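You operate a simulated robot arm through the tools that you are given. There is no shell and no other tool. Be economical: measure what you need, move in short steps, check, and stop when the job is done.

The job below is to be done with a simulated two-armed robot. You get a single attempt, and the scene is never put back.

JOB
Cap the yellow bottle, dry its drips off the table and stand it in the basket.
Fine: screw the red cap home; wipe with the blue cloth and put it back. Drop and damage nothing, leave nothing switched on. Set down upright: yellow bottle.
Where things are to end (x, y in the base frame): yellow bottle within 60 mm of [500, -890].
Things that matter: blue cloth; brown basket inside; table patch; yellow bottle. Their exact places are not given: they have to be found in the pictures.

It is judged by the outcome, as a careful person would: the job done as asked, and still so three seconds after it is handed in. It fails if anything else is knocked over, pushed out of place, dropped, spilled or broken. A push-on lid holds only when it is set on centred and level and pressed home; a screw cap is set on level and turned clockwise until tight. Flat cloth is picked up by pressing the open fingertips on it (5 to 10 N) and closing them slowly along it; thin cloth reads only 2 to 8 mm in the jaws.

ROBOT AND FRAMES
Two 7-joint arms with two-finger parallel grippers on one trunk, on a base that drives. Base frame: it is fixed to the floor where the robot stands at the start and does not move with it; the origin is under the middle of the robot, x ahead of it, y to its left, z up; the surface under the hand at the start is at about z = 780. Readings come in mm, rad, newtons and seconds.
The left shoulder is at the start at [50, 165, 1130], the right one opposite. With the tool pointing down near the work surface each hand reaches from about 180 to 680 mm from the robot's upright axis, wherever it stands, measured 20 degrees to its own side. Places, roughly: brown basket inside [500, -1000, 500]; table patch [600, 0, 800]. Payload 3.91 kg a hand.
The tool frame of a hand sits at the grasp point between the pads (the TCP): z along the fingers, y along the line on which they close. The tips reach 30 mm beyond it. Largest opening 110 mm; finger width 20, thickness 10; the body of the gripper, 48 by 112 mm, starts 55 mm behind the TCP.
Orientation is that of the tool frame in the base frame, as a unit quaternion [x, y, z, w]. With the fingers straight down and closing along the base's y, the tool's x points along the base's -x, its y along +y and its z along -z.

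CONTROLS
- The arms move only by the tool drive_tool. It takes "left_series", "right_series" or both (then of equal length, played together; a hand with none holds still); each is one flat list of numbers, 6 for each row, row after row: the shift along the tool's x, y, z in units of 50 mm (1.0 is 50 mm), then the turn, a rotation vector about the tool's x, y, z in units of 5 degrees (1.0 is 5 degrees). In form: [x, y, z, ax, ay, az, x, y, z, ax, ay, az, ...]. A call has 1 to 12 rows; each row shifts and turns the commanded pose from where the row before left it, along the tool's axes as they then stand. "left_claw" and "right_claw" are, for a hand that has rows, the gripper command, from -1 (fully open) to 1 (shut), values between in proportion, set as the call begins (left out, the last holds). A call with a number of a shift or a turn outside -1 to 1 is refused whole. Each row takes 0.2 s and may step no farther than 50 mm and 0.15 rad from the row before; otherwise, or with a gripper value out of range, the whole call is refused. A pose out of reach is approached as far as the arm can. The call stops where the force on the tool passes 40 N (or 10 N more than at its start, if that is more) or the arm is blocked; 0.2 s more then pass. Each finger travels about 45 mm/s and halts on what it meets, pressing with about 31 N; the grip force reading is that of the motor and also rises with nothing between the fingers. The clock runs only during rows and for 0.2 s after the last one: add rows that do not move to give the fingers time. It gives the time, the measured TCP pose, the force on the tool (base axes), the opening and the grip force at its end, in the units of the frame above (readings bear some noise), with the torque about the TCP (base axes, N m) and any sound that the robot's microphone picked up.
- Cameras (640 x 400 px; columns grow to the right, rows downward): "scene" is now at [115, -28.2, 1311.3]; the picture's right is [-0.32, -0.95, 0.00], its down [-0.45, 0.15, -0.88] and it looks along [0.83, -0.28, -0.48] (base axes); focal length 214 px, centre (320, 200). "left" rides on the left gripper at [72, -17, -103] in its tool frame; the picture's right is [0.23, 0.97, 0.00], its down [-0.76, 0.18, -0.62] and it looks along [-0.61, 0.14, 0.78] (tool axes); focal length 222 px, centre (320, 200). "right" rides on the right gripper at [73, 17, -103] in its tool frame; the picture's right is [-0.23, 0.97, 0.00], its down [-0.76, -0.18, -0.62] and it looks along [-0.61, -0.14, 0.78] (tool axes); focal length 222 px, centre (320, 200).
- grab_frame(camera): a new picture of that camera. It takes no simulated time.
- move_column(by): slides the trunk up (or, below 0, down) by that many mm; the arms and the scene camera ride with it, the base frame stays. It gives what a move gives, with no picture.
- roll_base(legs): drives the robot by 1 to 6 legs, each [ahead, left, turn to the left] in mm, mm and rad, along the robot's own axes; the way and the turn of a leg run together, so that a leg with both is an arc; at most 1500 mm and 3.142 rad a leg. The arms and the cameras ride along, it lands a little off, and it stops where it bumps. It gives what a move gives.
- pan_tilt(pan, tilt): turns the head with the scene camera to pan (to the left, within 1.396 rad either way) and tilt (down, from -0.506 to 1.204), counted from straight ahead of the robot. It gives what a move gives.
- point_at(camera, pixels): for up to 12 pixels [column, row] of the newest picture of that camera ("zoom" is the newest enlarged one), the place [x, y, z] in the base frame of the surface seen there, good to about 2 mm. It takes no simulated time.
- enlarge(camera, box): a new picture of the part [left, top, right, bottom] of that camera's present view, enlarged. It takes no simulated time.
- sign_off(): hands the job in; it is judged then, once.

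Keep the steps short. Do not move on a guess: measure, check each grasp and each placing, and mend mistakes. In all there are 80 turns and 58 pictures (those below and enlarged ones count). Leave the grippers open and the arms clear of the work at the hand-in unless told otherwise, and finish with a single line.

The tools are called after "Call:" as a command line: name --argument value ..., lists and objects as JSON in quotes. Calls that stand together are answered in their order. drive_tool: Moves the arms, as the interface text tells. Its arguments: {"type":"object","properties":{"left_series":{"type":"array","items":{"type":"number"}},"left_claw":{"type":"number"},"right_series":{"type":"array","items":{"type":"number"}},"right_claw":{"type":"number"}},"required":[]} The other tools are called the same way: move_column (by) slides the trunk up or down; roll_base (legs) drives the base; pan_tilt (pan, tilt) turns the head that bears the scene camera; grab_frame (camera) takes a picture; point_at (camera, pixels) gives the place of the surface under pixels of a picture; enlarge (camera, box) takes an enlarged picture of a part of a camera's view; sign_off () hands the job in.

At the start:

```text
t: 0.0
left_ee_pos: [402.8, 104.1, 1120.8]
left_ee_rot: [0.0, 1.0, 0.0, 0.0]
left_contact_force: [-0.1, 0.1, -0.5]
left_moment: [0.0, -0.02, 0.0]
left_width: 109.9
left_finger_force: 0.1
right_ee_pos: [459.6, -247.4, 1149.2]
right_ee_rot: [0.0, 1.0, 0.0, 0.0]
right_contact_force: [0.5, 0.2, 0.9]
right_moment: [-0.01, -0.01, 0.02]
right_width: 110.0
right_finger_force: 0.0
trunk travel left (down, up): [-350.0, 153.0]
robot x, y, heading: [6.6, -2.7, 0.005]
head pan, tilt: [-0.33, 0.497]
```

scene: 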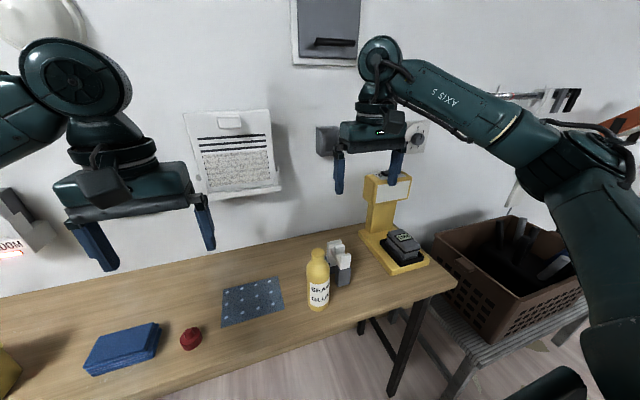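
right: 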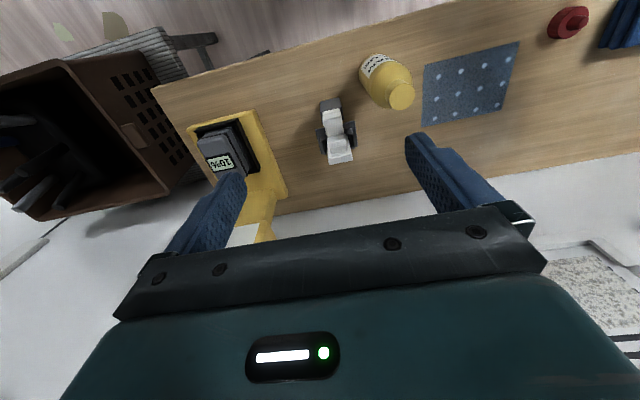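
left: 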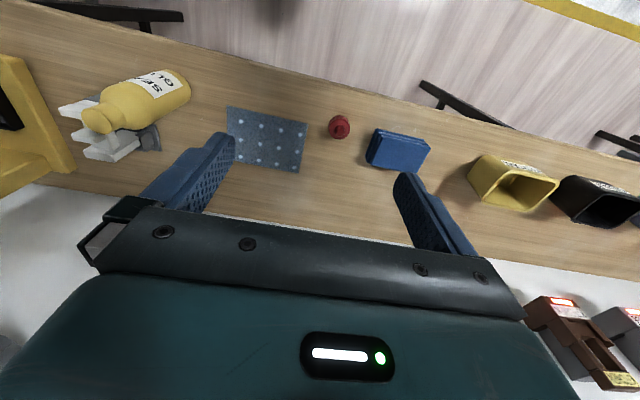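

I see the yellow bottle near (318,280), the red cap (190,338), the folded blue cloth (122,348) and the dotted patch (252,301) in the scene picture. I'll measure them first and enlarge the details.

Call:
point_at --camera "scene" --pixels '[[318, 252], [318, 300], [190, 330], [190, 345], [122, 345], [95, 370], [158, 325], [222, 290], [280, 278], [284, 310], [224, 326], [340, 255]]'

Call:
enlarge --camera "scene" --box '[60, 230, 380, 400]'

Call:
enlarge --camera "left" --box '[50, 50, 450, 190]'

```text
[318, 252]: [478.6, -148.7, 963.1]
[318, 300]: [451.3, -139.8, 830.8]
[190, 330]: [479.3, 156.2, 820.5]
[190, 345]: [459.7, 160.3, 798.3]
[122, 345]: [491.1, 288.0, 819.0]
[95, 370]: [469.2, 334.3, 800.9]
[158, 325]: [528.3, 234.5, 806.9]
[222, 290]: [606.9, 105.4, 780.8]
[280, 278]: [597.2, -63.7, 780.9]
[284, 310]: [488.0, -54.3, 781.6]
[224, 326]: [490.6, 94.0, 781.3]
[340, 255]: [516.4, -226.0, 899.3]
```

```text
2.00 times, centred on (220, 315) of scene
```

zoom: 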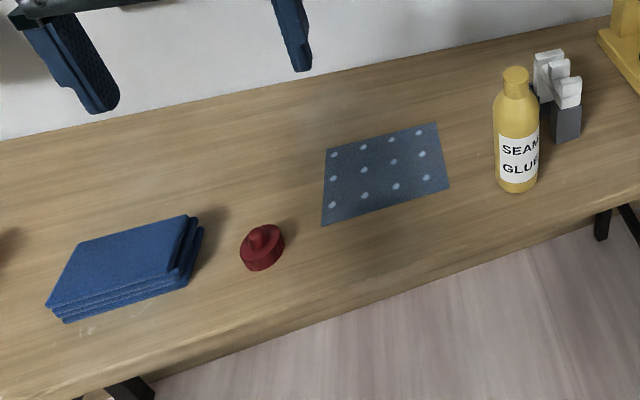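

```text
1.60 times, centred on (250, 120) of left
```

zoom: 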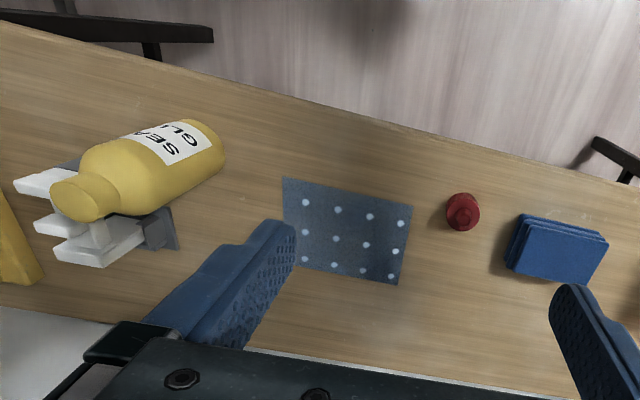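

I need closer views of the basket and of the bottle and cap, so I turn the head right to look at the basket.

Call:
pan_tilt --pan -1.0 --tilt 0.6

Call:
grab_frame --camera "scene"

Call:
enlarge --camera "right" --box '[300, 0, 620, 200]'

```text
t: 1.1
left_ee_pos: [403.9, 104.5, 1120.0]
left_ee_rot: [-0.001, 1.0, 0.001, 0.0]
left_contact_force: [-0.3, -0.7, 0.1]
left_moment: [0.0, 0.01, 0.02]
left_width: 110.1
left_finger_force: 0.1
right_ee_pos: [460.9, -245.7, 1148.2]
right_ee_rot: [0.001, 1.0, 0.0, 0.0]
right_contact_force: [0.8, 0.1, 1.0]
right_moment: [0.0, 0.02, 0.03]
right_width: 110.2
right_finger_force: 0.1
trunk travel left (down, up): [-350.0, 153.0]
robot x, y, heading: [2.2, -0.2, 0.003]
head pan, tilt: [-1.0, 0.6]
```

```text
52 pictures are left
```

scene: 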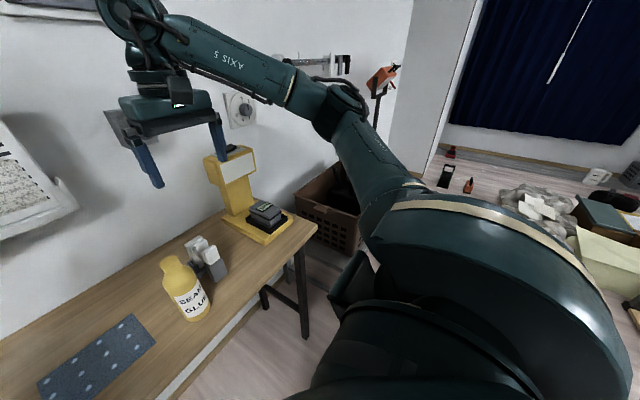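

```text
2.00 times, centred on (460, 100) of right
```

zoom: 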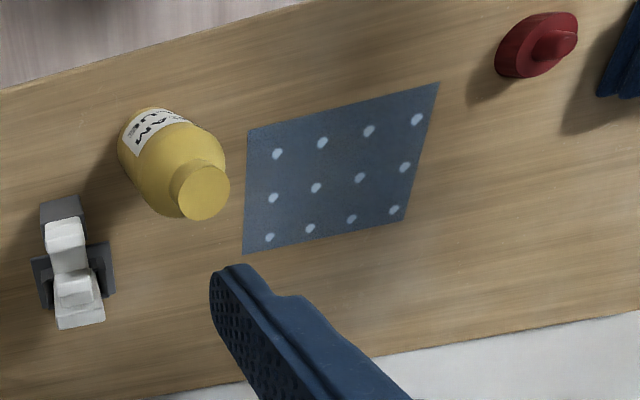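

I measure the bottle mouth, body, cap and knob in the enlarged right picture, and the basket rim in the scene.

Call:
point_at --camera "zoom" --pixels '[[203, 193], [180, 195], [226, 190], [203, 170], [203, 215], [122, 150], [222, 155], [570, 42], [540, 35], [506, 60], [545, 68], [545, 18]]'

Call:
point_at --camera "scene" --pixels '[[182, 262], [196, 310], [160, 290], [205, 280], [175, 292], [296, 200], [355, 215], [330, 235], [345, 185], [330, 170], [200, 245], [218, 262]]'

Call:
enlarge --camera "left" --box '[300, 80, 460, 180]'

```text
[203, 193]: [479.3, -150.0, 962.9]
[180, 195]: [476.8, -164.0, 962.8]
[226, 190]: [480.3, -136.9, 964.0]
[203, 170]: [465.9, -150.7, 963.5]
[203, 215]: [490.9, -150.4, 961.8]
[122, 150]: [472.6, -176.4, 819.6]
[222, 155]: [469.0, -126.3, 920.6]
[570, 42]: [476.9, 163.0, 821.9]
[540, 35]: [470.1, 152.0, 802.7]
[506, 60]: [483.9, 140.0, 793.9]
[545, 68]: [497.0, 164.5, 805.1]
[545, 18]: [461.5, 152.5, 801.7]
```

```text
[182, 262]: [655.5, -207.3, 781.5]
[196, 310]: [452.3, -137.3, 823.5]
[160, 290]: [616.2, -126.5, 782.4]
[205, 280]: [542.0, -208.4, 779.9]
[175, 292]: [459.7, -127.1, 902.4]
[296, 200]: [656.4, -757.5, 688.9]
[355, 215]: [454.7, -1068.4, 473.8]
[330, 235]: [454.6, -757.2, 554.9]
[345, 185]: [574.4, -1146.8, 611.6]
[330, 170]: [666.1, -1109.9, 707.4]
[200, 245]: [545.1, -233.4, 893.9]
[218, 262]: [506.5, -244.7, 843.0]
```

```text
4.00 times, centred on (380, 130) of left
```

zoom: 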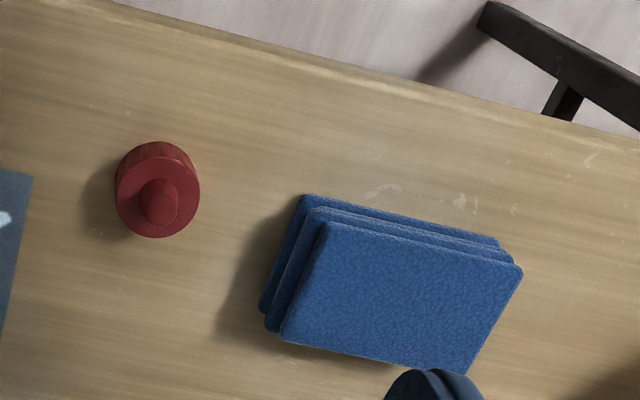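

I measure the cap and the cloth corners in this enlarged left picture.

Call:
point_at --camera "zoom" --pixels '[[161, 205], [146, 208], [178, 208], [118, 195], [198, 195], [158, 168], [158, 233], [330, 227], [518, 268], [285, 337], [465, 368], [400, 290]]'

```text
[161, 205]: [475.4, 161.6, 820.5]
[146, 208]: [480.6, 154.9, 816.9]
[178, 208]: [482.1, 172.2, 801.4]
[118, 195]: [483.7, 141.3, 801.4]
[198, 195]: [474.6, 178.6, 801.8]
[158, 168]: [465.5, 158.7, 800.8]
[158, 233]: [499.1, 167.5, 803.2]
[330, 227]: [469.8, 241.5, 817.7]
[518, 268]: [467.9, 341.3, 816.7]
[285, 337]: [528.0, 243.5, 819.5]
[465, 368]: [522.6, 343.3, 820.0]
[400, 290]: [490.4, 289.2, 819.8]
```

Cap centre about (480,160), disc top z 802, knob top 821. Bottle mouth at (478,-150,963), body Ø about 52. I plan to drive 100 mm right so both arms reach the bottle, so I first check how high the yellow device stands near the right hand.

Call:
point_at --camera "scene" --pixels '[[228, 160], [215, 165], [250, 155], [232, 149], [245, 180], [155, 186]]'

```text
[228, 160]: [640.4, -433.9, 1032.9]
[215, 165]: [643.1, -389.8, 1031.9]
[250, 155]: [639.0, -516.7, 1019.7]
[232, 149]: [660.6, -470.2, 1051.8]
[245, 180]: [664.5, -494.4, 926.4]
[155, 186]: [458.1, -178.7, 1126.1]
```

The device stays at x>600 and z<1055, clear of the hand. I drive 100 mm right and turn the head back to the work.

Call:
roll_base --legs '[[0, -100, 0]]'

Call:
pan_tilt --pan 0.0 --tilt 0.75

```text
t: 2.6
left_ee_pos: [403.1, 5.9, 1121.6]
left_ee_rot: [0.0, 1.0, 0.0, 0.0]
left_contact_force: [-0.9, 0.3, -0.4]
left_moment: [-0.02, -0.02, 0.0]
left_width: 110.1
left_finger_force: 0.0
right_ee_pos: [460.7, -347.3, 1148.5]
right_ee_rot: [0.0, 1.0, 0.0, 0.0]
right_contact_force: [-0.4, 0.9, -0.2]
right_moment: [-0.02, -0.01, -0.01]
right_width: 109.9
right_finger_force: 0.2
trunk travel left (down, up): [-350.0, 153.0]
robot x, y, heading: [1.3, -95.3, -0.001]
head pan, tilt: [-1.0, 0.6]
```

```text
t: 3.9
left_ee_pos: [403.5, 5.9, 1121.3]
left_ee_rot: [-0.001, 1.0, 0.0, 0.0]
left_contact_force: [-0.2, -0.7, -0.2]
left_moment: [0.0, 0.0, 0.0]
left_width: 110.0
left_finger_force: 0.1
right_ee_pos: [460.7, -345.1, 1148.6]
right_ee_rot: [0.0, 1.0, 0.0, -0.001]
right_contact_force: [-0.6, -0.2, 0.1]
right_moment: [-0.01, 0.04, 0.01]
right_width: 110.0
right_finger_force: 0.1
trunk travel left (down, up): [-350.0, 153.0]
robot x, y, heading: [-1.7, -98.8, 0.0]
head pan, tilt: [0.0, 0.75]
```

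Now I bring the left hand over the cap at (480,160), jaws at about 75 mm and pre-turned anticlockwise to leave clockwise travel for screwing.

Call:
drive_tool --left_series '[-0.385, 0.77, 0, 0, 0, 0, -0.385, 0.77, 0, 0, 0, 0, -0.385, 0.77, 0, 0, 0, 0, -0.385, 0.77, 0, 0, 0, 0, 0, 0, 0.55, 0, 0, -1, 0, 0, 0.55, 0, 0, -1, 0, 0, 0.55, 0, 0, -1, 0, 0, 0.55, 0, 0, -1, 0, 0, 0.55, 0, 0, -1, 0, 0, 0.55, 0, 0, -1, 0, 0, 0.55, 0, 0, -1, 0, 0, 0.55, 0, 0, -1]' --left_claw -0.36

Call:
grab_frame --camera "left"

Call:
grab_frame --camera "scene"

```text
t: 6.5
left_ee_pos: [481.7, 158.2, 900.2]
left_ee_rot: [-0.343, 0.939, 0.0, 0.001]
left_contact_force: [0.5, -0.3, 0.0]
left_moment: [-0.03, -0.03, 0.02]
left_width: 74.8
left_finger_force: 0.0
right_ee_pos: [459.9, -346.2, 1149.1]
right_ee_rot: [0.0, 1.0, 0.0, 0.0]
right_contact_force: [-1.3, -0.3, 0.9]
right_moment: [0.0, -0.04, 0.0]
right_width: 109.9
right_finger_force: 0.1
trunk travel left (down, up): [-350.0, 153.0]
robot x, y, heading: [-0.1, -98.5, -0.0]
head pan, tilt: [0.0, 0.75]
```

```text
49 pictures are left
```

left: 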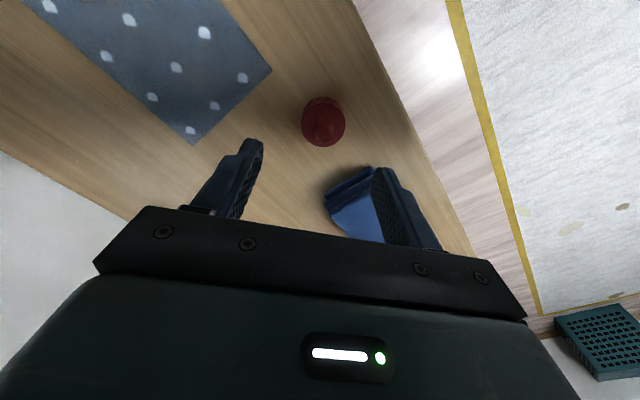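

```text
48 pictures are left
```

scene: 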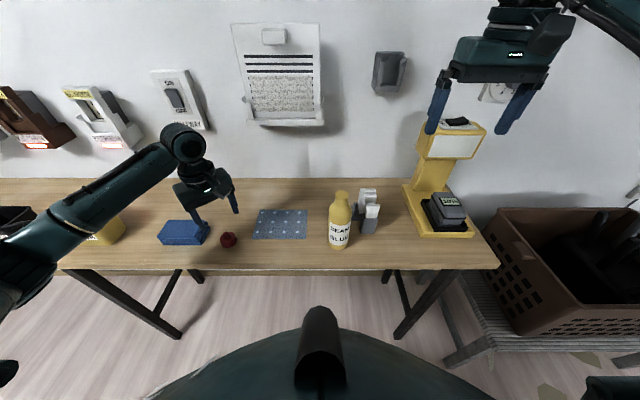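

The cap lies between the fingers at (323,122) in the left picture; I measure its centre again from here.

Call:
point_at --camera "left" --pixels '[[323, 131], [313, 135], [333, 135], [303, 124], [344, 124], [323, 144], [323, 110]]'

```text
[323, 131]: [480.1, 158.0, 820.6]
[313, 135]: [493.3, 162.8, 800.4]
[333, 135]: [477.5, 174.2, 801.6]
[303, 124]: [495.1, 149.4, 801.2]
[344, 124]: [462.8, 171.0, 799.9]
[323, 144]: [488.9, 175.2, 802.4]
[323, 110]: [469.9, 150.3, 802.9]
```

Cap centre is confirmed at (480,160), radius 20. I go straight down to tip height z≈786 so the fingers flank the disc.

Call:
drive_tool --left_series '[0, 0.05, 0.4, 0, 0, 0, 0, 0, 0.4, 0, 0, 0, 0, 0, 0.4, 0, 0, 0, 0, 0, 0.3, 0, 0, 0, 0, 0, 0.18, 0, 0, 0]'

Call:
drive_tool --left_series '[0, 0, 0, 0, 0, 0, 0, 0, 0, 0, 0, 0, 0, 0, 0, 0, 0, 0, 0, 0, 0, 0, 0, 0, 0, 0, 0, 0, 0, 0]' --left_claw 1

Call:
enlarge --camera "left" --box '[160, 60, 480, 260]'

```text
t: 7.7
left_ee_pos: [476.6, 161.1, 816.9]
left_ee_rot: [-0.343, 0.939, 0.001, 0.0]
left_contact_force: [-0.4, 0.3, 0.2]
left_moment: [0.01, 0.03, -0.02]
left_width: 74.6
left_finger_force: 0.1
right_ee_pos: [461.3, -345.8, 1148.1]
right_ee_rot: [0.0, 1.0, 0.0, 0.0]
right_contact_force: [-0.1, 0.2, -0.1]
right_moment: [0.04, -0.01, -0.01]
right_width: 110.2
right_finger_force: 0.1
trunk travel left (down, up): [-350.0, 153.0]
robot x, y, heading: [-2.1, -98.7, -0.005]
head pan, tilt: [0.0, 0.75]
```

```text
t: 8.8
left_ee_pos: [475.8, 160.9, 817.0]
left_ee_rot: [-0.343, 0.939, 0.0, 0.0]
left_contact_force: [0.7, 0.1, 0.7]
left_moment: [0.01, 0.01, 0.01]
left_width: 39.5
left_finger_force: 30.8
right_ee_pos: [460.6, -345.2, 1150.1]
right_ee_rot: [0.001, 1.0, 0.0, 0.0]
right_contact_force: [-0.7, -0.3, -0.6]
right_moment: [0.03, 0.0, 0.02]
right_width: 110.1
right_finger_force: 0.0
trunk travel left (down, up): [-350.0, 153.0]
robot x, y, heading: [1.5, -101.4, -0.001]
head pan, tilt: [0.0, 0.75]
```

```text
2.00 times, centred on (320, 160) of left
```

zoom: 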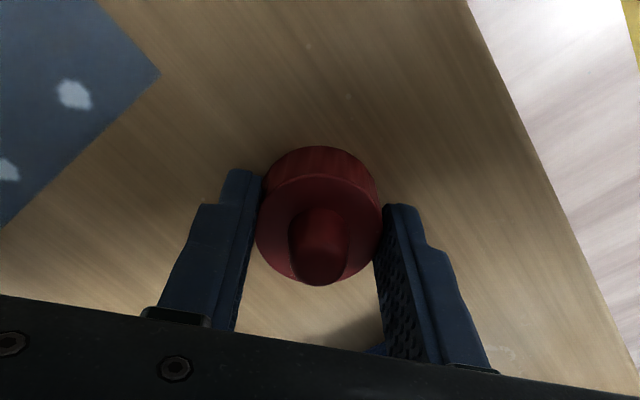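

Gripped at 39.5 mm and 31 N. I lift the cap 150 mm and measure where it sits relative to the TCP.

Call:
drive_tool --left_series '[0, 0, -0.3, 0, 0, 0, 0, 0, -0.5, 0, 0, 0, 0, 0, -0.8, 0, 0, 0, 0, 0, -0.9, 0, 0, 0, 0, 0, -0.9, 0, 0, 0, 0, 0, -0.9, 0, 0, 0]'

Call:
enlarge --camera "left" --box '[240, 110, 400, 210]'

Call:
point_at --camera "zoom" --pixels '[[320, 245], [320, 220], [205, 225], [435, 225], [320, 300], [320, 160], [290, 300], [360, 300], [240, 180], [390, 180]]'

```text
t: 10.2
left_ee_pos: [478.8, 160.8, 1030.2]
left_ee_rot: [-0.343, 0.939, 0.001, -0.001]
left_contact_force: [0.9, -0.2, 0.2]
left_moment: [0.01, 0.01, -0.02]
left_width: 39.2
left_finger_force: 31.0
right_ee_pos: [460.1, -345.9, 1149.6]
right_ee_rot: [0.001, 1.0, 0.0, 0.0]
right_contact_force: [-0.8, -0.5, -0.5]
right_moment: [-0.01, 0.01, 0.03]
right_width: 109.9
right_finger_force: 0.0
trunk travel left (down, up): [-350.0, 153.0]
robot x, y, heading: [3.6, -103.0, 0.004]
head pan, tilt: [0.0, 0.75]
```

```text
4.00 times, centred on (320, 160) of left
```

zoom: 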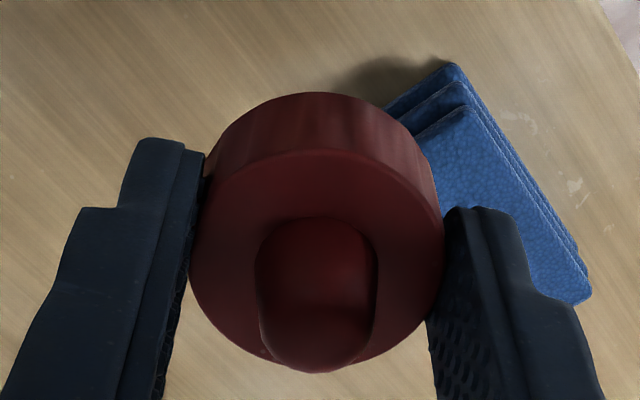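

```text
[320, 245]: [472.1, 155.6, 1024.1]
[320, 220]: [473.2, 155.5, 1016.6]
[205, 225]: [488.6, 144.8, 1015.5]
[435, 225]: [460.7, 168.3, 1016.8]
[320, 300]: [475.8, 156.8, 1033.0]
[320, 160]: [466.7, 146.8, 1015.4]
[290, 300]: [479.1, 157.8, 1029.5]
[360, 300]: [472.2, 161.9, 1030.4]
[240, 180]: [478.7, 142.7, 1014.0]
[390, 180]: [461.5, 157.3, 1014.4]
```

Cap is held with its bottom about 36 mm below the TCP. Now the right hand swings over to the bottle side, tilting 55° so its fingers will point forward-down, jaws at 75 mm.

Call:
drive_tool --right_series '[0, 0.356, 0, 0, -1, 0, 0, 0.356, 0, 0, -1, 0, 0, 0.356, 0, 0, -1, 0, 0, 0.356, 0, 0, -1, 0, 0, 0.356, 0, 0, -1, 0, 0, 0.356, 0, 0, -1, 0, 0, 0.356, 0, 0, -1, 0, 0, 0.356, 0, 0, -1, 0, 0, 0.356, 0, 0, -1, 0, 0, 0.356, 0, 0, -1, 0, 0, 0.356, 0, 0, -1, 0]' --right_claw -0.36

Call:
drive_tool --right_series '[0.78, 0, 0.164, 0, 0, 0, 0.78, 0, 0.164, 0, 0, 0, 0.78, 0, 0.164, 0, 0, 0, 0.78, 0, 0.164, 0, 0, 0, 0.78, 0, 0.164, 0, 0, 0, 0.78, 0, 0.164, 0, 0, 0]'

Call:
grab_frame --camera "right"

Call:
grab_frame --camera "scene"

```text
t: 12.7
left_ee_pos: [478.3, 161.9, 1030.0]
left_ee_rot: [-0.343, 0.94, 0.0, 0.0]
left_contact_force: [0.1, -0.1, -0.1]
left_moment: [-0.02, 0.02, 0.02]
left_width: 39.4
left_finger_force: 31.1
right_ee_pos: [461.2, -149.3, 1148.3]
right_ee_rot: [0.0, 0.886, 0.0, 0.463]
right_contact_force: [-0.2, -0.1, 0.3]
right_moment: [0.01, 0.0, -0.02]
right_width: 74.8
right_finger_force: 0.1
trunk travel left (down, up): [-350.0, 153.0]
robot x, y, heading: [-1.8, -97.1, -0.0]
head pan, tilt: [0.0, 0.75]
```

```text
t: 14.1
left_ee_pos: [479.5, 160.1, 1030.4]
left_ee_rot: [-0.342, 0.94, 0.0, 0.0]
left_contact_force: [0.0, -0.8, 0.3]
left_moment: [0.0, -0.02, -0.01]
left_width: 39.7
left_finger_force: 31.4
right_ee_pos: [366.8, -151.7, 926.7]
right_ee_rot: [0.0, 0.887, 0.001, 0.462]
right_contact_force: [-0.5, 0.1, 0.3]
right_moment: [-0.04, -0.01, 0.01]
right_width: 74.6
right_finger_force: 0.0
trunk travel left (down, up): [-350.0, 153.0]
robot x, y, heading: [4.3, -100.3, 0.001]
head pan, tilt: [0.0, 0.75]
```

```text
45 pictures are left
```

right: 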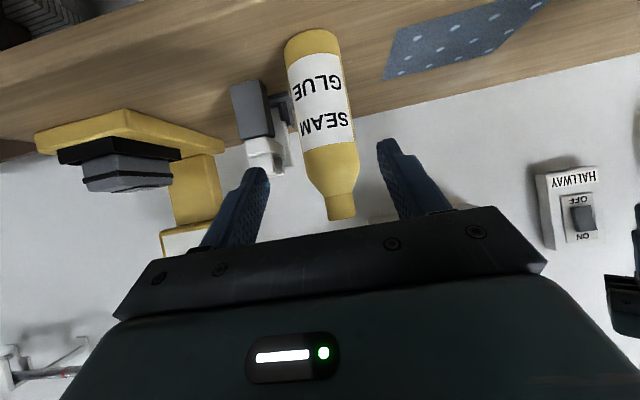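

```text
44 pictures are left
```

scene: 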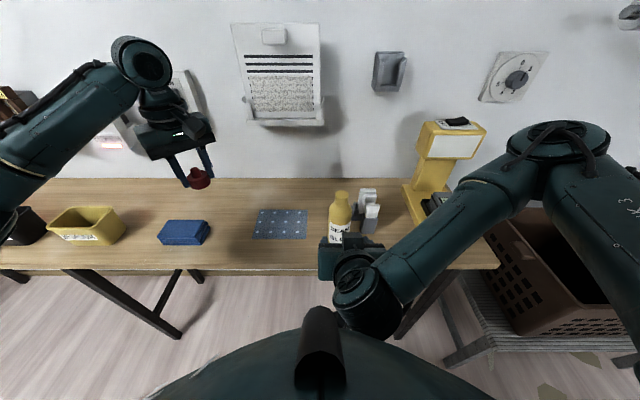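

The bottle is between the fingers. I measure body edges, shoulder and neck, and the grey/white thing's nearest corner.

Call:
point_at --camera "right" --pixels '[[290, 90], [346, 90], [322, 120], [304, 150], [354, 138], [308, 170], [356, 165], [328, 193], [354, 192], [340, 215], [270, 100], [282, 150]]'

```text
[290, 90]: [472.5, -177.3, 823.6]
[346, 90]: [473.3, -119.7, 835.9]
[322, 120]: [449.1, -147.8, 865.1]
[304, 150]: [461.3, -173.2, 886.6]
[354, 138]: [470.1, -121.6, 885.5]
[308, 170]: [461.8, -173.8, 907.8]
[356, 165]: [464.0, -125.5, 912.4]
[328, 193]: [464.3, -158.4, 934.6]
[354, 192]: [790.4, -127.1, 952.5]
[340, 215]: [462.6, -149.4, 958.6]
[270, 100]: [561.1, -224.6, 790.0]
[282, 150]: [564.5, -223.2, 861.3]
```

Body is Ø58, centred at (478,-149), shoulder at z≈910. I advance 128 mm along the tool axis and then close.

Call:
drive_tool --right_series '[0, 0.02, 0.5, 0, 0, 0, 0, 0, 0.5, 0, 0, 0, 0, 0, 0.5, 0, 0, 0, 0, 0, 0.5, 0, 0, 0, 0, 0, 0.36, 0, 0, 0, 0, 0, 0.2, 0, 0, 0]'

Call:
drive_tool --right_series '[0, 0, 0, 0, 0, 0, 0, 0, 0, 0, 0, 0, 0, 0, 0, 0, 0, 0, 0, 0, 0, 0, 0, 0]' --right_claw 1

Call:
grab_frame --camera "right"

```text
t: 15.4
left_ee_pos: [479.2, 161.0, 1030.3]
left_ee_rot: [-0.343, 0.939, 0.001, 0.0]
left_contact_force: [0.5, 0.6, -0.7]
left_moment: [0.02, -0.02, 0.02]
left_width: 39.5
left_finger_force: 30.6
right_ee_pos: [472.8, -150.4, 854.8]
right_ee_rot: [0.001, 0.887, 0.0, 0.462]
right_contact_force: [0.3, 0.3, 0.1]
right_moment: [0.01, 0.02, -0.03]
right_width: 75.1
right_finger_force: 0.1
trunk travel left (down, up): [-350.0, 153.0]
robot x, y, heading: [1.1, -100.8, -0.004]
head pan, tilt: [0.0, 0.75]
```

```text
t: 16.4
left_ee_pos: [478.6, 161.6, 1030.1]
left_ee_rot: [-0.342, 0.94, -0.001, -0.001]
left_contact_force: [-0.2, 0.1, 0.6]
left_moment: [0.02, 0.0, 0.01]
left_width: 39.3
left_finger_force: 31.1
right_ee_pos: [471.0, -148.8, 853.2]
right_ee_rot: [0.001, 0.887, 0.0, 0.462]
right_contact_force: [1.2, 1.6, 0.0]
right_moment: [-0.01, -0.06, 0.03]
right_width: 57.3
right_finger_force: 30.9
trunk travel left (down, up): [-350.0, 153.0]
robot x, y, heading: [-0.9, -99.9, -0.0]
head pan, tilt: [0.0, 0.75]
```

```text
43 pictures are left
```

right: 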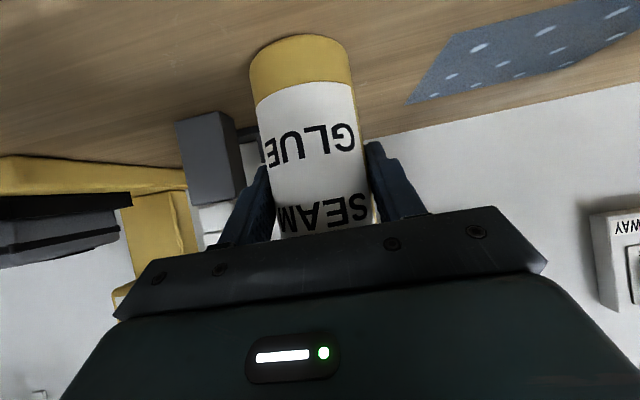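

The bottle is held at 57.3 mm, unmoved. Now I carry the cap over the mouth at z 1030 (cap bottom ~31 mm above it), then turn further anticlockwise.

Call:
drive_tool --left_series '[0.5, -0.59, 0, 0, 0, 0, 0.5, -0.59, 0, 0, 0, 0, 0.5, -0.59, 0, 0, 0, 0, 0.5, -0.59, 0, 0, 0, 0, 0.5, -0.59, 0, 0, 0, 0, 0.5, -0.59, 0, 0, 0, 0, 0.5, -0.59, 0, 0, 0, 0, 0.5, -0.59, 0, 0, 0, 0, 0, 0, 0, 0, 0, -1, 0, 0, 0, 0, 0, -1, 0, 0, 0, 0, 0, -1, 0, 0, 0, 0, 0, -1]'

Call:
drive_tool --left_series '[0, 0, 0, 0, 0, -1, 0, 0, 0, 0, 0, -1, 0, 0, 0, 0, 0, -1, 0, 0, 0, 0, 0, -1, 0, 0, 0, 0, 0, -1, 0, 0, 0, 0, 0, -1, 0, 0, 0, 0, 0, -1, 0, 0, 0, 0, 0, -1, 0, 0, 0, 0, 0, -1, 0, 0, 0, 0, 0, -1, 0, 0, 0, 0, 0, -1, 0, 0, 0, 0, 0, -1]'

Call:
grab_frame --camera "scene"

```text
t: 19.1
left_ee_pos: [476.5, -147.2, 1034.0]
left_ee_rot: [-0.502, 0.865, 0.0, 0.0]
left_contact_force: [-0.3, 0.6, 0.3]
left_moment: [0.0, 0.04, 0.0]
left_width: 39.5
left_finger_force: 30.8
right_ee_pos: [471.8, -149.3, 854.8]
right_ee_rot: [0.001, 0.887, -0.001, 0.462]
right_contact_force: [0.1, 0.6, 0.0]
right_moment: [-0.07, 0.02, 0.0]
right_width: 57.2
right_finger_force: 31.2
trunk travel left (down, up): [-350.0, 153.0]
robot x, y, heading: [-0.3, -98.3, 0.0]
head pan, tilt: [0.0, 0.75]
```

```text
t: 21.6
left_ee_pos: [530.1, -137.9, 1019.3]
left_ee_rot: [0.858, -0.513, -0.002, 0.0]
left_contact_force: [-0.3, 0.0, -0.4]
left_moment: [-0.03, 0.01, 0.02]
left_width: 39.2
left_finger_force: 30.2
left hand out of reach, approached as far as the arm can: row 9, 10, 11, 12
right_ee_pos: [472.6, -149.2, 853.3]
right_ee_rot: [0.0, 0.886, 0.0, 0.463]
right_contact_force: [0.7, 0.1, 0.2]
right_moment: [0.02, 0.0, 0.03]
right_width: 57.5
right_finger_force: 30.8
trunk travel left (down, up): [-350.0, 153.0]
robot x, y, heading: [-1.3, -98.6, -0.0]
head pan, tilt: [0.0, 0.75]
```

```text
42 pictures are left
```

scene: 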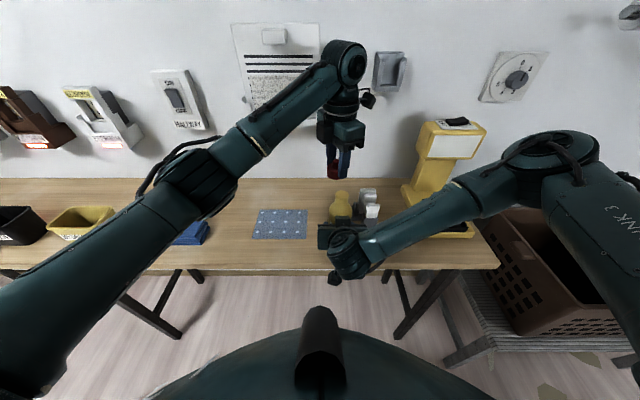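

The wrist limit came at about −100°, and the position drifted off there. I turn back 25° and check the pose.

Call:
drive_tool --left_series '[0, 0, 0, 0, 0, 1, 0, 0, 0, 0, 0, 1, 0, 0, 0, 0, 0, 1, 0, 0, 0, 0, 0, 1, 0, 0, 0, 0, 0, 1, 0, 0, 0, 0, 0, 0]'

```text
t: 23.1
left_ee_pos: [529.5, -137.4, 1020.3]
left_ee_rot: [0.737, -0.676, 0.0, 0.0]
left_contact_force: [-0.4, -0.1, -0.6]
left_moment: [-0.01, 0.0, 0.01]
left_width: 39.3
left_finger_force: 31.0
right_ee_pos: [472.7, -148.0, 853.7]
right_ee_rot: [0.001, 0.887, -0.001, 0.461]
right_contact_force: [0.1, 1.2, -0.7]
right_moment: [-0.04, 0.03, -0.01]
right_width: 57.2
right_finger_force: 30.8
trunk travel left (down, up): [-350.0, 153.0]
robot x, y, heading: [-1.6, -98.1, -0.0]
head pan, tilt: [0.0, 0.75]
```

The pose is now −95°, offset by (−51,−11,+10). I raise and shift the cap back over the mouth.

Call:
drive_tool --left_series '[0, 0, -0.2, 0, 0, 0, 0.05, 0.34, 0, 0, 0, 0, 0.05, 0.34, 0, 0, 0, 0, 0.04, 0.34, 0, 0, 0, 0, 0, 0, 0, 0, 0, 0]'

Call:
enlarge --camera "scene" --box '[280, 110, 400, 260]'

Call:
grab_frame --camera "left"

```text
t: 24.2
left_ee_pos: [476.7, -147.6, 1029.4]
left_ee_rot: [0.738, -0.675, 0.0, -0.001]
left_contact_force: [0.4, 0.7, -0.1]
left_moment: [-0.04, 0.0, 0.02]
left_width: 39.4
left_finger_force: 31.4
right_ee_pos: [472.5, -149.0, 853.9]
right_ee_rot: [0.001, 0.887, 0.0, 0.461]
right_contact_force: [-0.6, 0.4, -0.5]
right_moment: [-0.07, 0.03, -0.03]
right_width: 57.4
right_finger_force: 30.8
trunk travel left (down, up): [-350.0, 153.0]
robot x, y, heading: [2.7, -100.7, 0.008]
head pan, tilt: [0.0, 0.75]
```

```text
2.67 times, centred on (340, 185) of scene
```

zoom: 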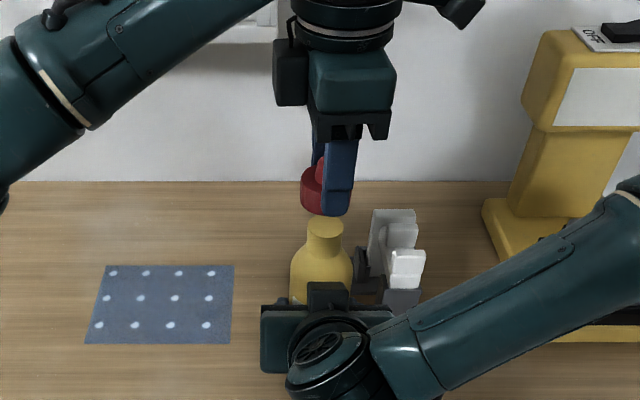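

```text
40 pictures are left
```

left: 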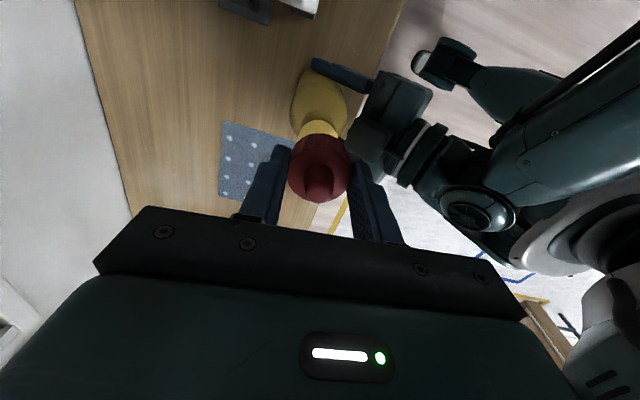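

I compare cap and mouth positions by measuring both in these two pictures.

Call:
point_at --camera "zoom" --pixels '[[303, 188], [303, 205], [312, 208], [319, 170], [325, 224], [310, 226], [340, 226], [325, 219], [327, 190], [352, 190], [325, 236]]'

Call:
point_at --camera "left" --pixels '[[319, 180], [291, 175], [347, 172], [319, 150], [319, 137], [300, 190], [340, 190], [318, 126], [303, 129], [335, 128]]'

```text
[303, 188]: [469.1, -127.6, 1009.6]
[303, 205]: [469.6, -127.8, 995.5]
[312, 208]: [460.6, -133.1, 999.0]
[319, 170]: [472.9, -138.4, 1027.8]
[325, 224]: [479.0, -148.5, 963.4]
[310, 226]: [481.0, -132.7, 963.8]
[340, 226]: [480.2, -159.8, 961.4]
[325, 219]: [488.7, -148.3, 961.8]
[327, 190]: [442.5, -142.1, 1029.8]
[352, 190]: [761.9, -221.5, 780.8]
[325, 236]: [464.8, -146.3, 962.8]
```

```text
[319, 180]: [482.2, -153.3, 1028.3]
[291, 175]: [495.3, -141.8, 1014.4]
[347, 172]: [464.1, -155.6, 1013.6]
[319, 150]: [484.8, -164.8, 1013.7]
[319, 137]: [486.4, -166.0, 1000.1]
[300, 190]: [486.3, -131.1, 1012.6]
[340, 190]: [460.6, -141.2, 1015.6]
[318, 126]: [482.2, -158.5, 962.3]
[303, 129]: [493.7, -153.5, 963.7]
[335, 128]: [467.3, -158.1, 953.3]
```

Mouth centre (479,-147.5); cap centre about (478,-147.5). Good alignment. I lower 26 mm, then by 2 mm steps while watching the force.

Call:
drive_tool --left_series '[0, -0.02, 0.26, 0, 0, 0, 0, 0, 0.26, 0, 0, 0, 0, 0, 0, 0, 0, 0]'

Call:
drive_tool --left_series '[0, 0, 0.04, 0, 0, 0, 0, 0, 0.04, 0, 0, 0, 0, 0, 0, 0, 0, 0]'

Call:
enlarge --camera "scene" --box '[280, 110, 400, 260]'

```text
t: 25.1
left_ee_pos: [479.3, -148.2, 1003.1]
left_ee_rot: [0.738, -0.675, 0.0, 0.0]
left_contact_force: [0.2, 1.2, -1.0]
left_moment: [0.0, 0.02, -0.01]
left_width: 39.3
left_finger_force: 31.1
right_ee_pos: [471.1, -149.4, 855.1]
right_ee_rot: [0.001, 0.887, -0.001, 0.462]
right_contact_force: [-1.2, 0.4, 0.2]
right_moment: [-0.07, 0.03, 0.0]
right_width: 57.3
right_finger_force: 31.4
trunk travel left (down, up): [-350.0, 153.0]
robot x, y, heading: [0.3, -102.7, 0.003]
head pan, tilt: [0.0, 0.75]
```

```text
t: 25.9
left_ee_pos: [480.1, -148.2, 999.3]
left_ee_rot: [0.738, -0.675, 0.0, 0.0]
left_contact_force: [0.3, 0.0, -0.4]
left_moment: [0.01, 0.02, 0.05]
left_width: 39.4
left_finger_force: 31.0
right_ee_pos: [473.3, -148.5, 854.2]
right_ee_rot: [0.001, 0.887, 0.0, 0.461]
right_contact_force: [0.1, -1.3, -0.1]
right_moment: [-0.06, 0.05, -0.04]
right_width: 57.3
right_finger_force: 31.1
trunk travel left (down, up): [-350.0, 153.0]
robot x, y, heading: [-0.0, -94.9, -0.001]
head pan, tilt: [0.0, 0.75]
```

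```text
2.67 times, centred on (340, 185) of scene
```

zoom: 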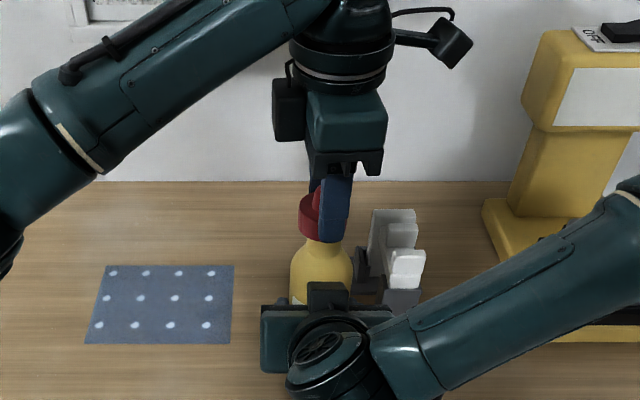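

No contact yet at TCP z 999. I go down in 1 mm rows.

Call:
drive_tool --left_series '[0, 0, 0.02, 0, 0, 0, 0, 0, 0.02, 0, 0, 0, 0, 0, 0.02, 0, 0, 0]'

Call:
drive_tool --left_series '[0, 0, 0.02, 0, 0, 0, 0, 0, 0.02, 0, 0, 0]'

```text
t: 26.6
left_ee_pos: [479.2, -148.2, 998.2]
left_ee_rot: [0.738, -0.675, 0.001, 0.0]
left_contact_force: [-0.5, 3.7, 17.1]
left_moment: [-0.06, -0.01, -0.03]
left_width: 39.5
left_finger_force: 31.1
right_ee_pos: [473.4, -148.5, 854.8]
right_ee_rot: [0.001, 0.887, -0.001, 0.462]
right_contact_force: [4.7, -0.7, -4.2]
right_moment: [0.6, -0.23, 0.12]
right_width: 57.6
right_finger_force: 31.2
trunk travel left (down, up): [-350.0, 153.0]
robot x, y, heading: [0.2, -99.0, 0.001]
head pan, tilt: [0.0, 0.75]
```

```text
t: 27.2
left_ee_pos: [479.7, -149.0, 998.9]
left_ee_rot: [0.737, -0.676, 0.003, 0.001]
left_contact_force: [-4.7, 5.4, 35.4]
left_moment: [-0.29, 0.18, -0.03]
left_width: 39.0
left_finger_force: 30.5
right_ee_pos: [471.9, -149.5, 853.9]
right_ee_rot: [0.0, 0.887, -0.001, 0.462]
right_contact_force: [13.3, -0.8, -10.2]
right_moment: [0.65, 0.08, 0.2]
right_width: 57.9
right_finger_force: 30.4
trunk travel left (down, up): [-350.0, 153.0]
robot x, y, heading: [-1.6, -99.4, -0.006]
head pan, tilt: [0.0, 0.75]
```

Contact at TCP z≈998; 35 N is more than wanted, so I ease back 2 mm and start turning clockwise 30°.

Call:
drive_tool --left_series '[0, 0, -0.045, 0, 0, 0, 0, 0, 0, 0, 0, 0]'

Call:
drive_tool --left_series '[0, 0, 0, 0, 0, 1, 0, 0, 0, 0, 0, 1, 0, 0, 0, 0, 0, 1, 0, 0, 0, 0, 0, 1, 0, 0, 0, 0, 0, 1, 0, 0, 0, 0, 0, 1]'

```text
t: 27.9
left_ee_pos: [480.5, -149.4, 997.5]
left_ee_rot: [0.737, -0.675, 0.0, 0.0]
left_contact_force: [-3.9, 1.0, 25.6]
left_moment: [-0.26, 0.13, -0.05]
left_width: 39.3
left_finger_force: 30.9
right_ee_pos: [471.3, -148.7, 854.4]
right_ee_rot: [0.0, 0.887, -0.001, 0.462]
right_contact_force: [8.7, -2.4, -8.6]
right_moment: [-0.02, 0.33, 0.12]
right_width: 57.5
right_finger_force: 30.4
trunk travel left (down, up): [-350.0, 153.0]
robot x, y, heading: [0.3, -95.6, -0.001]
head pan, tilt: [0.0, 0.75]
```

```text
t: 29.2
left_ee_pos: [480.0, -148.9, 997.4]
left_ee_rot: [-0.536, 0.844, 0.001, -0.002]
left_contact_force: [0.0, -6.4, -3.9]
left_moment: [-0.15, -0.02, 0.03]
left_width: 39.3
left_finger_force: 30.7
right_ee_pos: [471.8, -148.9, 854.3]
right_ee_rot: [0.0, 0.887, 0.001, 0.463]
right_contact_force: [-0.8, 6.6, 0.5]
right_moment: [-0.76, 0.04, -0.03]
right_width: 57.3
right_finger_force: 30.5
trunk travel left (down, up): [-350.0, 153.0]
robot x, y, heading: [-0.1, -98.3, 0.004]
head pan, tilt: [0.0, 0.75]
```

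Force fell from +25 to −4 N: the thread has taken hold and draws down. I lower 1 mm while turning another 30°.

Call:
drive_tool --left_series '[0, 0, 0.01, 0, 0, 1, 0, 0, 0.01, 0, 0, 1, 0, 0, 0.005, 0, 0, 1, 0, 0, 0.005, 0, 0, 1, 0, 0, 0.005, 0, 0, 1, 0, 0, 0.005, 0, 0, 1]'

```text
t: 30.6
left_ee_pos: [479.5, -149.1, 996.3]
left_ee_rot: [-0.301, 0.954, 0.0, 0.0]
left_contact_force: [-4.0, -4.7, -1.9]
left_moment: [-0.13, 0.12, -0.01]
left_width: 39.1
left_finger_force: 31.2
right_ee_pos: [472.7, -150.3, 853.8]
right_ee_rot: [0.001, 0.886, -0.001, 0.463]
right_contact_force: [1.5, 6.0, 2.5]
right_moment: [-0.29, 0.43, 0.03]
right_width: 57.3
right_finger_force: 31.2
trunk travel left (down, up): [-350.0, 153.0]
robot x, y, heading: [-0.9, -101.0, 0.0]
head pan, tilt: [0.0, 0.75]
```

Engaging smoothly. Next 60° with 1.5 mm follow-down.

Call:
drive_tool --left_series '[0, 0, 0.0025, 0, 0, 1, 0, 0, 0.0025, 0, 0, 1, 0, 0, 0.0025, 0, 0, 1, 0, 0, 0.0025, 0, 0, 1, 0, 0, 0.0025, 0, 0, 1, 0, 0, 0.0025, 0, 0, 1, 0, 0, 0.0025, 0, 0, 1, 0, 0, 0.0025, 0, 0, 1, 0, 0, 0.0025, 0, 0, 1, 0, 0, 0.0025, 0, 0, 1, 0, 0, 0.0025, 0, 0, 1, 0, 0, 0.0025, 0, 0, 1]'

```text
t: 33.2
left_ee_pos: [479.2, -148.8, 994.2]
left_ee_rot: [0.216, 0.976, 0.0, -0.001]
left_contact_force: [-2.1, -1.9, 0.6]
left_moment: [-0.05, 0.05, 0.06]
left_width: 39.6
left_finger_force: 31.3
right_ee_pos: [472.6, -148.8, 854.8]
right_ee_rot: [0.001, 0.887, -0.001, 0.462]
right_contact_force: [4.4, 2.5, 1.3]
right_moment: [-0.18, -0.1, -0.08]
right_width: 57.5
right_finger_force: 31.3
trunk travel left (down, up): [-350.0, 153.0]
robot x, y, heading: [-4.9, -101.1, -0.004]
head pan, tilt: [0.0, 0.75]
```

No torque yet (0.06 N m). Another 60°, same follow-down.

Call:
drive_tool --left_series '[0, 0, 0.0025, 0, 0, 1, 0, 0, 0.0025, 0, 0, 1, 0, 0, 0.0025, 0, 0, 1, 0, 0, 0.0025, 0, 0, 1, 0, 0, 0.0025, 0, 0, 1, 0, 0, 0.0025, 0, 0, 1, 0, 0, 0.0025, 0, 0, 1, 0, 0, 0.0025, 0, 0, 1, 0, 0, 0.0025, 0, 0, 1, 0, 0, 0.0025, 0, 0, 1, 0, 0, 0.0025, 0, 0, 1, 0, 0, 0.0025, 0, 0, 1]'

Call:
enlarge --camera "scene" --box '[290, 140, 390, 240]'

```text
t: 35.9
left_ee_pos: [480.0, -150.9, 993.7]
left_ee_rot: [0.675, 0.738, 0.0, 0.0]
left_contact_force: [-0.1, 0.0, -0.4]
left_moment: [-0.05, -0.01, -0.03]
left_width: 39.6
left_finger_force: 31.2
right_ee_pos: [472.5, -150.5, 854.2]
right_ee_rot: [0.001, 0.887, 0.0, 0.462]
right_contact_force: [1.2, -2.3, 4.3]
right_moment: [-0.22, -0.08, 0.0]
right_width: 57.2
right_finger_force: 31.1
trunk travel left (down, up): [-350.0, 153.0]
robot x, y, heading: [-2.1, -99.9, 0.001]
head pan, tilt: [0.0, 0.75]
```

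```text
4.00 times, centred on (340, 190) of scene
```

zoom: 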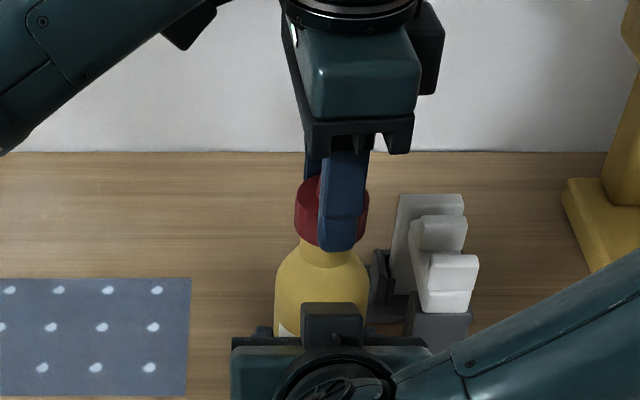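

Turned 180° so far, cap level, descending, no torque yet. Next 60°.

Call:
drive_tool --left_series '[0, 0, 0.0015, 0, 0, 1, 0, 0, 0.0015, 0, 0, 1, 0, 0, 0.0015, 0, 0, 1, 0, 0, 0.0015, 0, 0, 1, 0, 0, 0.0015, 0, 0, 1, 0, 0, 0.0015, 0, 0, 1, 0, 0, 0.0015, 0, 0, 1, 0, 0, 0.0015, 0, 0, 1, 0, 0, 0.0015, 0, 0, 1, 0, 0, 0.0015, 0, 0, 1, 0, 0, 0.0015, 0, 0, 1, 0, 0, 0.0015, 0, 0, 1]'

```text
t: 38.5
left_ee_pos: [480.1, -148.4, 992.8]
left_ee_rot: [0.953, 0.302, 0.001, 0.0]
left_contact_force: [6.7, 4.5, 1.7]
left_moment: [0.17, -0.21, 0.03]
left_width: 39.3
left_finger_force: 30.6
right_ee_pos: [472.7, -150.4, 855.2]
right_ee_rot: [0.0, 0.887, 0.0, 0.461]
right_contact_force: [-3.4, -6.1, 4.1]
right_moment: [0.39, -0.61, -0.05]
right_width: 57.5
right_finger_force: 30.9
trunk travel left (down, up): [-350.0, 153.0]
robot x, y, heading: [-2.5, -100.6, 0.002]
head pan, tilt: [0.0, 0.75]
```

At +145°, no reach warning and no tightening torque yet. I try 40° more.

Call:
drive_tool --left_series '[0, 0, 0.001, 0, 0, 1, 0, 0, 0.001, 0, 0, 1, 0, 0, 0.001, 0, 0, 1, 0, 0, 0.001, 0, 0, 1, 0, 0, 0.001, 0, 0, 1, 0, 0, 0.001, 0, 0, 1]'

```text
t: 39.9
left_ee_pos: [479.6, -150.1, 991.9]
left_ee_rot: [0.999, 0.043, 0.0, 0.0]
left_contact_force: [6.0, 2.2, 1.4]
left_moment: [0.06, -0.23, 0.03]
left_width: 39.3
left_finger_force: 30.7
right_ee_pos: [472.3, -149.3, 854.9]
right_ee_rot: [0.0, 0.886, -0.001, 0.463]
right_contact_force: [-5.3, -5.0, 4.0]
right_moment: [0.07, -0.56, -0.02]
right_width: 57.5
right_finger_force: 31.2
trunk travel left (down, up): [-350.0, 153.0]
robot x, y, heading: [0.9, -97.9, 0.001]
head pan, tilt: [0.0, 0.75]
```

Still free. Another 30°.

Call:
drive_tool --left_series '[0, 0, 0.001, 0, 0, 1, 0, 0, 0.001, 0, 0, 1, 0, 0, 0.001, 0, 0, 1, 0, 0, 0.001, 0, 0, 1, 0, 0, 0.001, 0, 0, 1, 0, 0, 0.001, 0, 0, 1]'

```text
t: 41.2
left_ee_pos: [479.9, -149.0, 991.3]
left_ee_rot: [0.976, -0.216, 0.0, 0.001]
left_contact_force: [3.1, -0.4, 0.4]
left_moment: [-0.05, -0.09, 0.04]
left_width: 39.7
left_finger_force: 31.4
right_ee_pos: [472.7, -149.5, 854.7]
right_ee_rot: [0.0, 0.887, 0.0, 0.462]
right_contact_force: [-5.0, -0.9, 3.2]
right_moment: [-0.21, -0.01, -0.01]
right_width: 57.4
right_finger_force: 31.1
trunk travel left (down, up): [-350.0, 153.0]
robot x, y, heading: [-2.6, -98.2, 0.004]
head pan, tilt: [0.0, 0.75]
```

Turned 300° total. Another 20°, watching for the reach limit.

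Call:
drive_tool --left_series '[0, 0, 0.001, 0, 0, 1, 0, 0, 0.001, 0, 0, 1, 0, 0, 0.001, 0, 0, 1, 0, 0, 0.001, 0, 0, 1]'

```text
t: 42.2
left_ee_pos: [479.3, -149.6, 989.8]
left_ee_rot: [0.924, -0.382, 0.0, 0.0]
left_contact_force: [3.3, -4.3, -0.2]
left_moment: [-0.09, -0.12, 0.0]
left_width: 39.5
left_finger_force: 31.2
right_ee_pos: [472.1, -148.8, 855.7]
right_ee_rot: [0.0, 0.887, -0.001, 0.462]
right_contact_force: [-5.6, 1.0, 3.1]
right_moment: [-0.49, -0.13, 0.05]
right_width: 57.3
right_finger_force: 31.6
trunk travel left (down, up): [-350.0, 153.0]
robot x, y, heading: [1.1, -95.9, 0.001]
head pan, tilt: [0.0, 0.75]
```

Near the limit at +225°. I open the left jaws to 65 mm in place, turn back 180° around the cap, and then re-grip.

Call:
drive_tool --left_series '[0, 0, 0, 0, 0, 0, 0, 0, 0, 0, 0, 0, 0, 0, 0, 0, 0, 0]' --left_claw -0.18

Call:
drive_tool --left_series '[0, 0, 0, 0, 0, -1, 0, 0, 0, 0, 0, -1, 0, 0, 0, 0, 0, -1, 0, 0, 0, 0, 0, -1, 0, 0, 0, 0, 0, -1, 0, 0, 0, 0, 0, -1, 0, 0, 0, 0, 0, -1, 0, 0, 0, 0, 0, -1, 0, 0, 0, 0, 0, -1, 0, 0, 0, 0, 0, -1, 0, 0, 0, 0, 0, -1, 0, 0, 0, 0, 0, -1]'

Call:
drive_tool --left_series '[0, 0, 0, 0, 0, -1, 0, 0, 0, 0, 0, -1, 0, 0, 0, 0, 0, -1, 0, 0, 0, 0, 0, -1, 0, 0, 0, 0, 0, -1, 0, 0, 0, 0, 0, -1, 0, 0, 0, 0, 0, -1, 0, 0, 0, 0, 0, -1, 0, 0, 0, 0, 0, -1, 0, 0, 0, 0, 0, -1, 0, 0, 0, 0, 0, -1, 0, 0, 0, 0, 0, -1]'

Call:
drive_tool --left_series '[0, 0, 0, 0, 0, -1, 0, 0, 0, 0, 0, -1, 0, 0, 0, 0, 0, -1, 0, 0, 0, 0, 0, -1, 0, 0, 0, 0, 0, -1, 0, 0, 0, 0, 0, -1, 0, 0, 0, 0, 0, -1, 0, 0, 0, 0, 0, -1, 0, 0, 0, 0, 0, -1, 0, 0, 0, 0, 0, -1, 0, 0, 0, 0, 0, -1, 0, 0, 0, 0, 0, -1]'

Call:
enlarge --camera "left" --box '[220, 80, 420, 205]'

```text
t: 43.0
left_ee_pos: [479.9, -149.2, 990.4]
left_ee_rot: [0.924, -0.382, 0.0, 0.0]
left_contact_force: [0.6, 0.0, -0.5]
left_moment: [0.03, 0.03, 0.02]
left_width: 65.0
left_finger_force: 0.1
right_ee_pos: [471.9, -148.4, 855.6]
right_ee_rot: [0.001, 0.887, 0.0, 0.462]
right_contact_force: [-0.7, 0.7, 2.0]
right_moment: [0.05, 0.21, -0.04]
right_width: 57.2
right_finger_force: 30.8
trunk travel left (down, up): [-350.0, 153.0]
robot x, y, heading: [1.0, -96.7, -0.001]
head pan, tilt: [0.0, 0.75]
```

```text
t: 45.6
left_ee_pos: [481.0, -148.3, 990.7]
left_ee_rot: [0.991, 0.132, 0.0, 0.0]
left_contact_force: [-0.4, -0.6, 0.0]
left_moment: [0.0, -0.02, 0.0]
left_width: 64.8
left_finger_force: 0.0
right_ee_pos: [471.6, -149.6, 853.5]
right_ee_rot: [0.001, 0.887, -0.001, 0.462]
right_contact_force: [1.1, 1.6, 1.6]
right_moment: [0.07, 0.05, -0.01]
right_width: 57.5
right_finger_force: 30.7
trunk travel left (down, up): [-350.0, 153.0]
robot x, y, heading: [1.6, -101.8, 0.003]
head pan, tilt: [0.0, 0.75]
```

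```text
t: 48.2
left_ee_pos: [479.7, -148.6, 988.8]
left_ee_rot: [0.792, 0.61, 0.0, 0.001]
left_contact_force: [0.7, -0.3, 0.1]
left_moment: [-0.01, 0.01, 0.02]
left_width: 65.0
left_finger_force: 0.1
right_ee_pos: [472.7, -149.7, 854.5]
right_ee_rot: [0.001, 0.887, 0.0, 0.462]
right_contact_force: [0.0, 0.9, 2.4]
right_moment: [0.03, 0.01, 0.03]
right_width: 57.4
right_finger_force: 31.3
trunk travel left (down, up): [-350.0, 153.0]
robot x, y, heading: [-0.2, -100.3, 0.004]
head pan, tilt: [0.0, 0.75]
```

```text
t: 50.9
left_ee_pos: [479.9, -150.0, 990.3]
left_ee_rot: [0.381, 0.925, 0.0, 0.0]
left_contact_force: [-0.1, 0.9, 0.1]
left_moment: [-0.01, -0.01, 0.02]
left_width: 64.9
left_finger_force: 0.0
right_ee_pos: [472.9, -149.6, 854.3]
right_ee_rot: [0.001, 0.887, 0.0, 0.462]
right_contact_force: [0.2, 0.0, 1.6]
right_moment: [-0.04, 0.05, 0.01]
right_width: 57.5
right_finger_force: 31.5
trunk travel left (down, up): [-350.0, 153.0]
robot x, y, heading: [2.0, -100.5, -0.008]
head pan, tilt: [0.0, 0.75]
```

```text
3.20 times, centred on (320, 142) of left
```

zoom: 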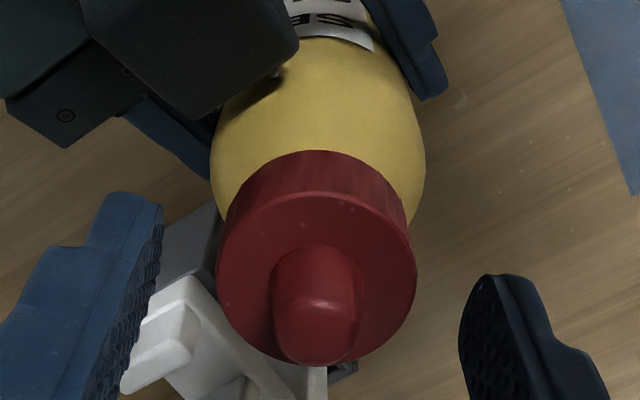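

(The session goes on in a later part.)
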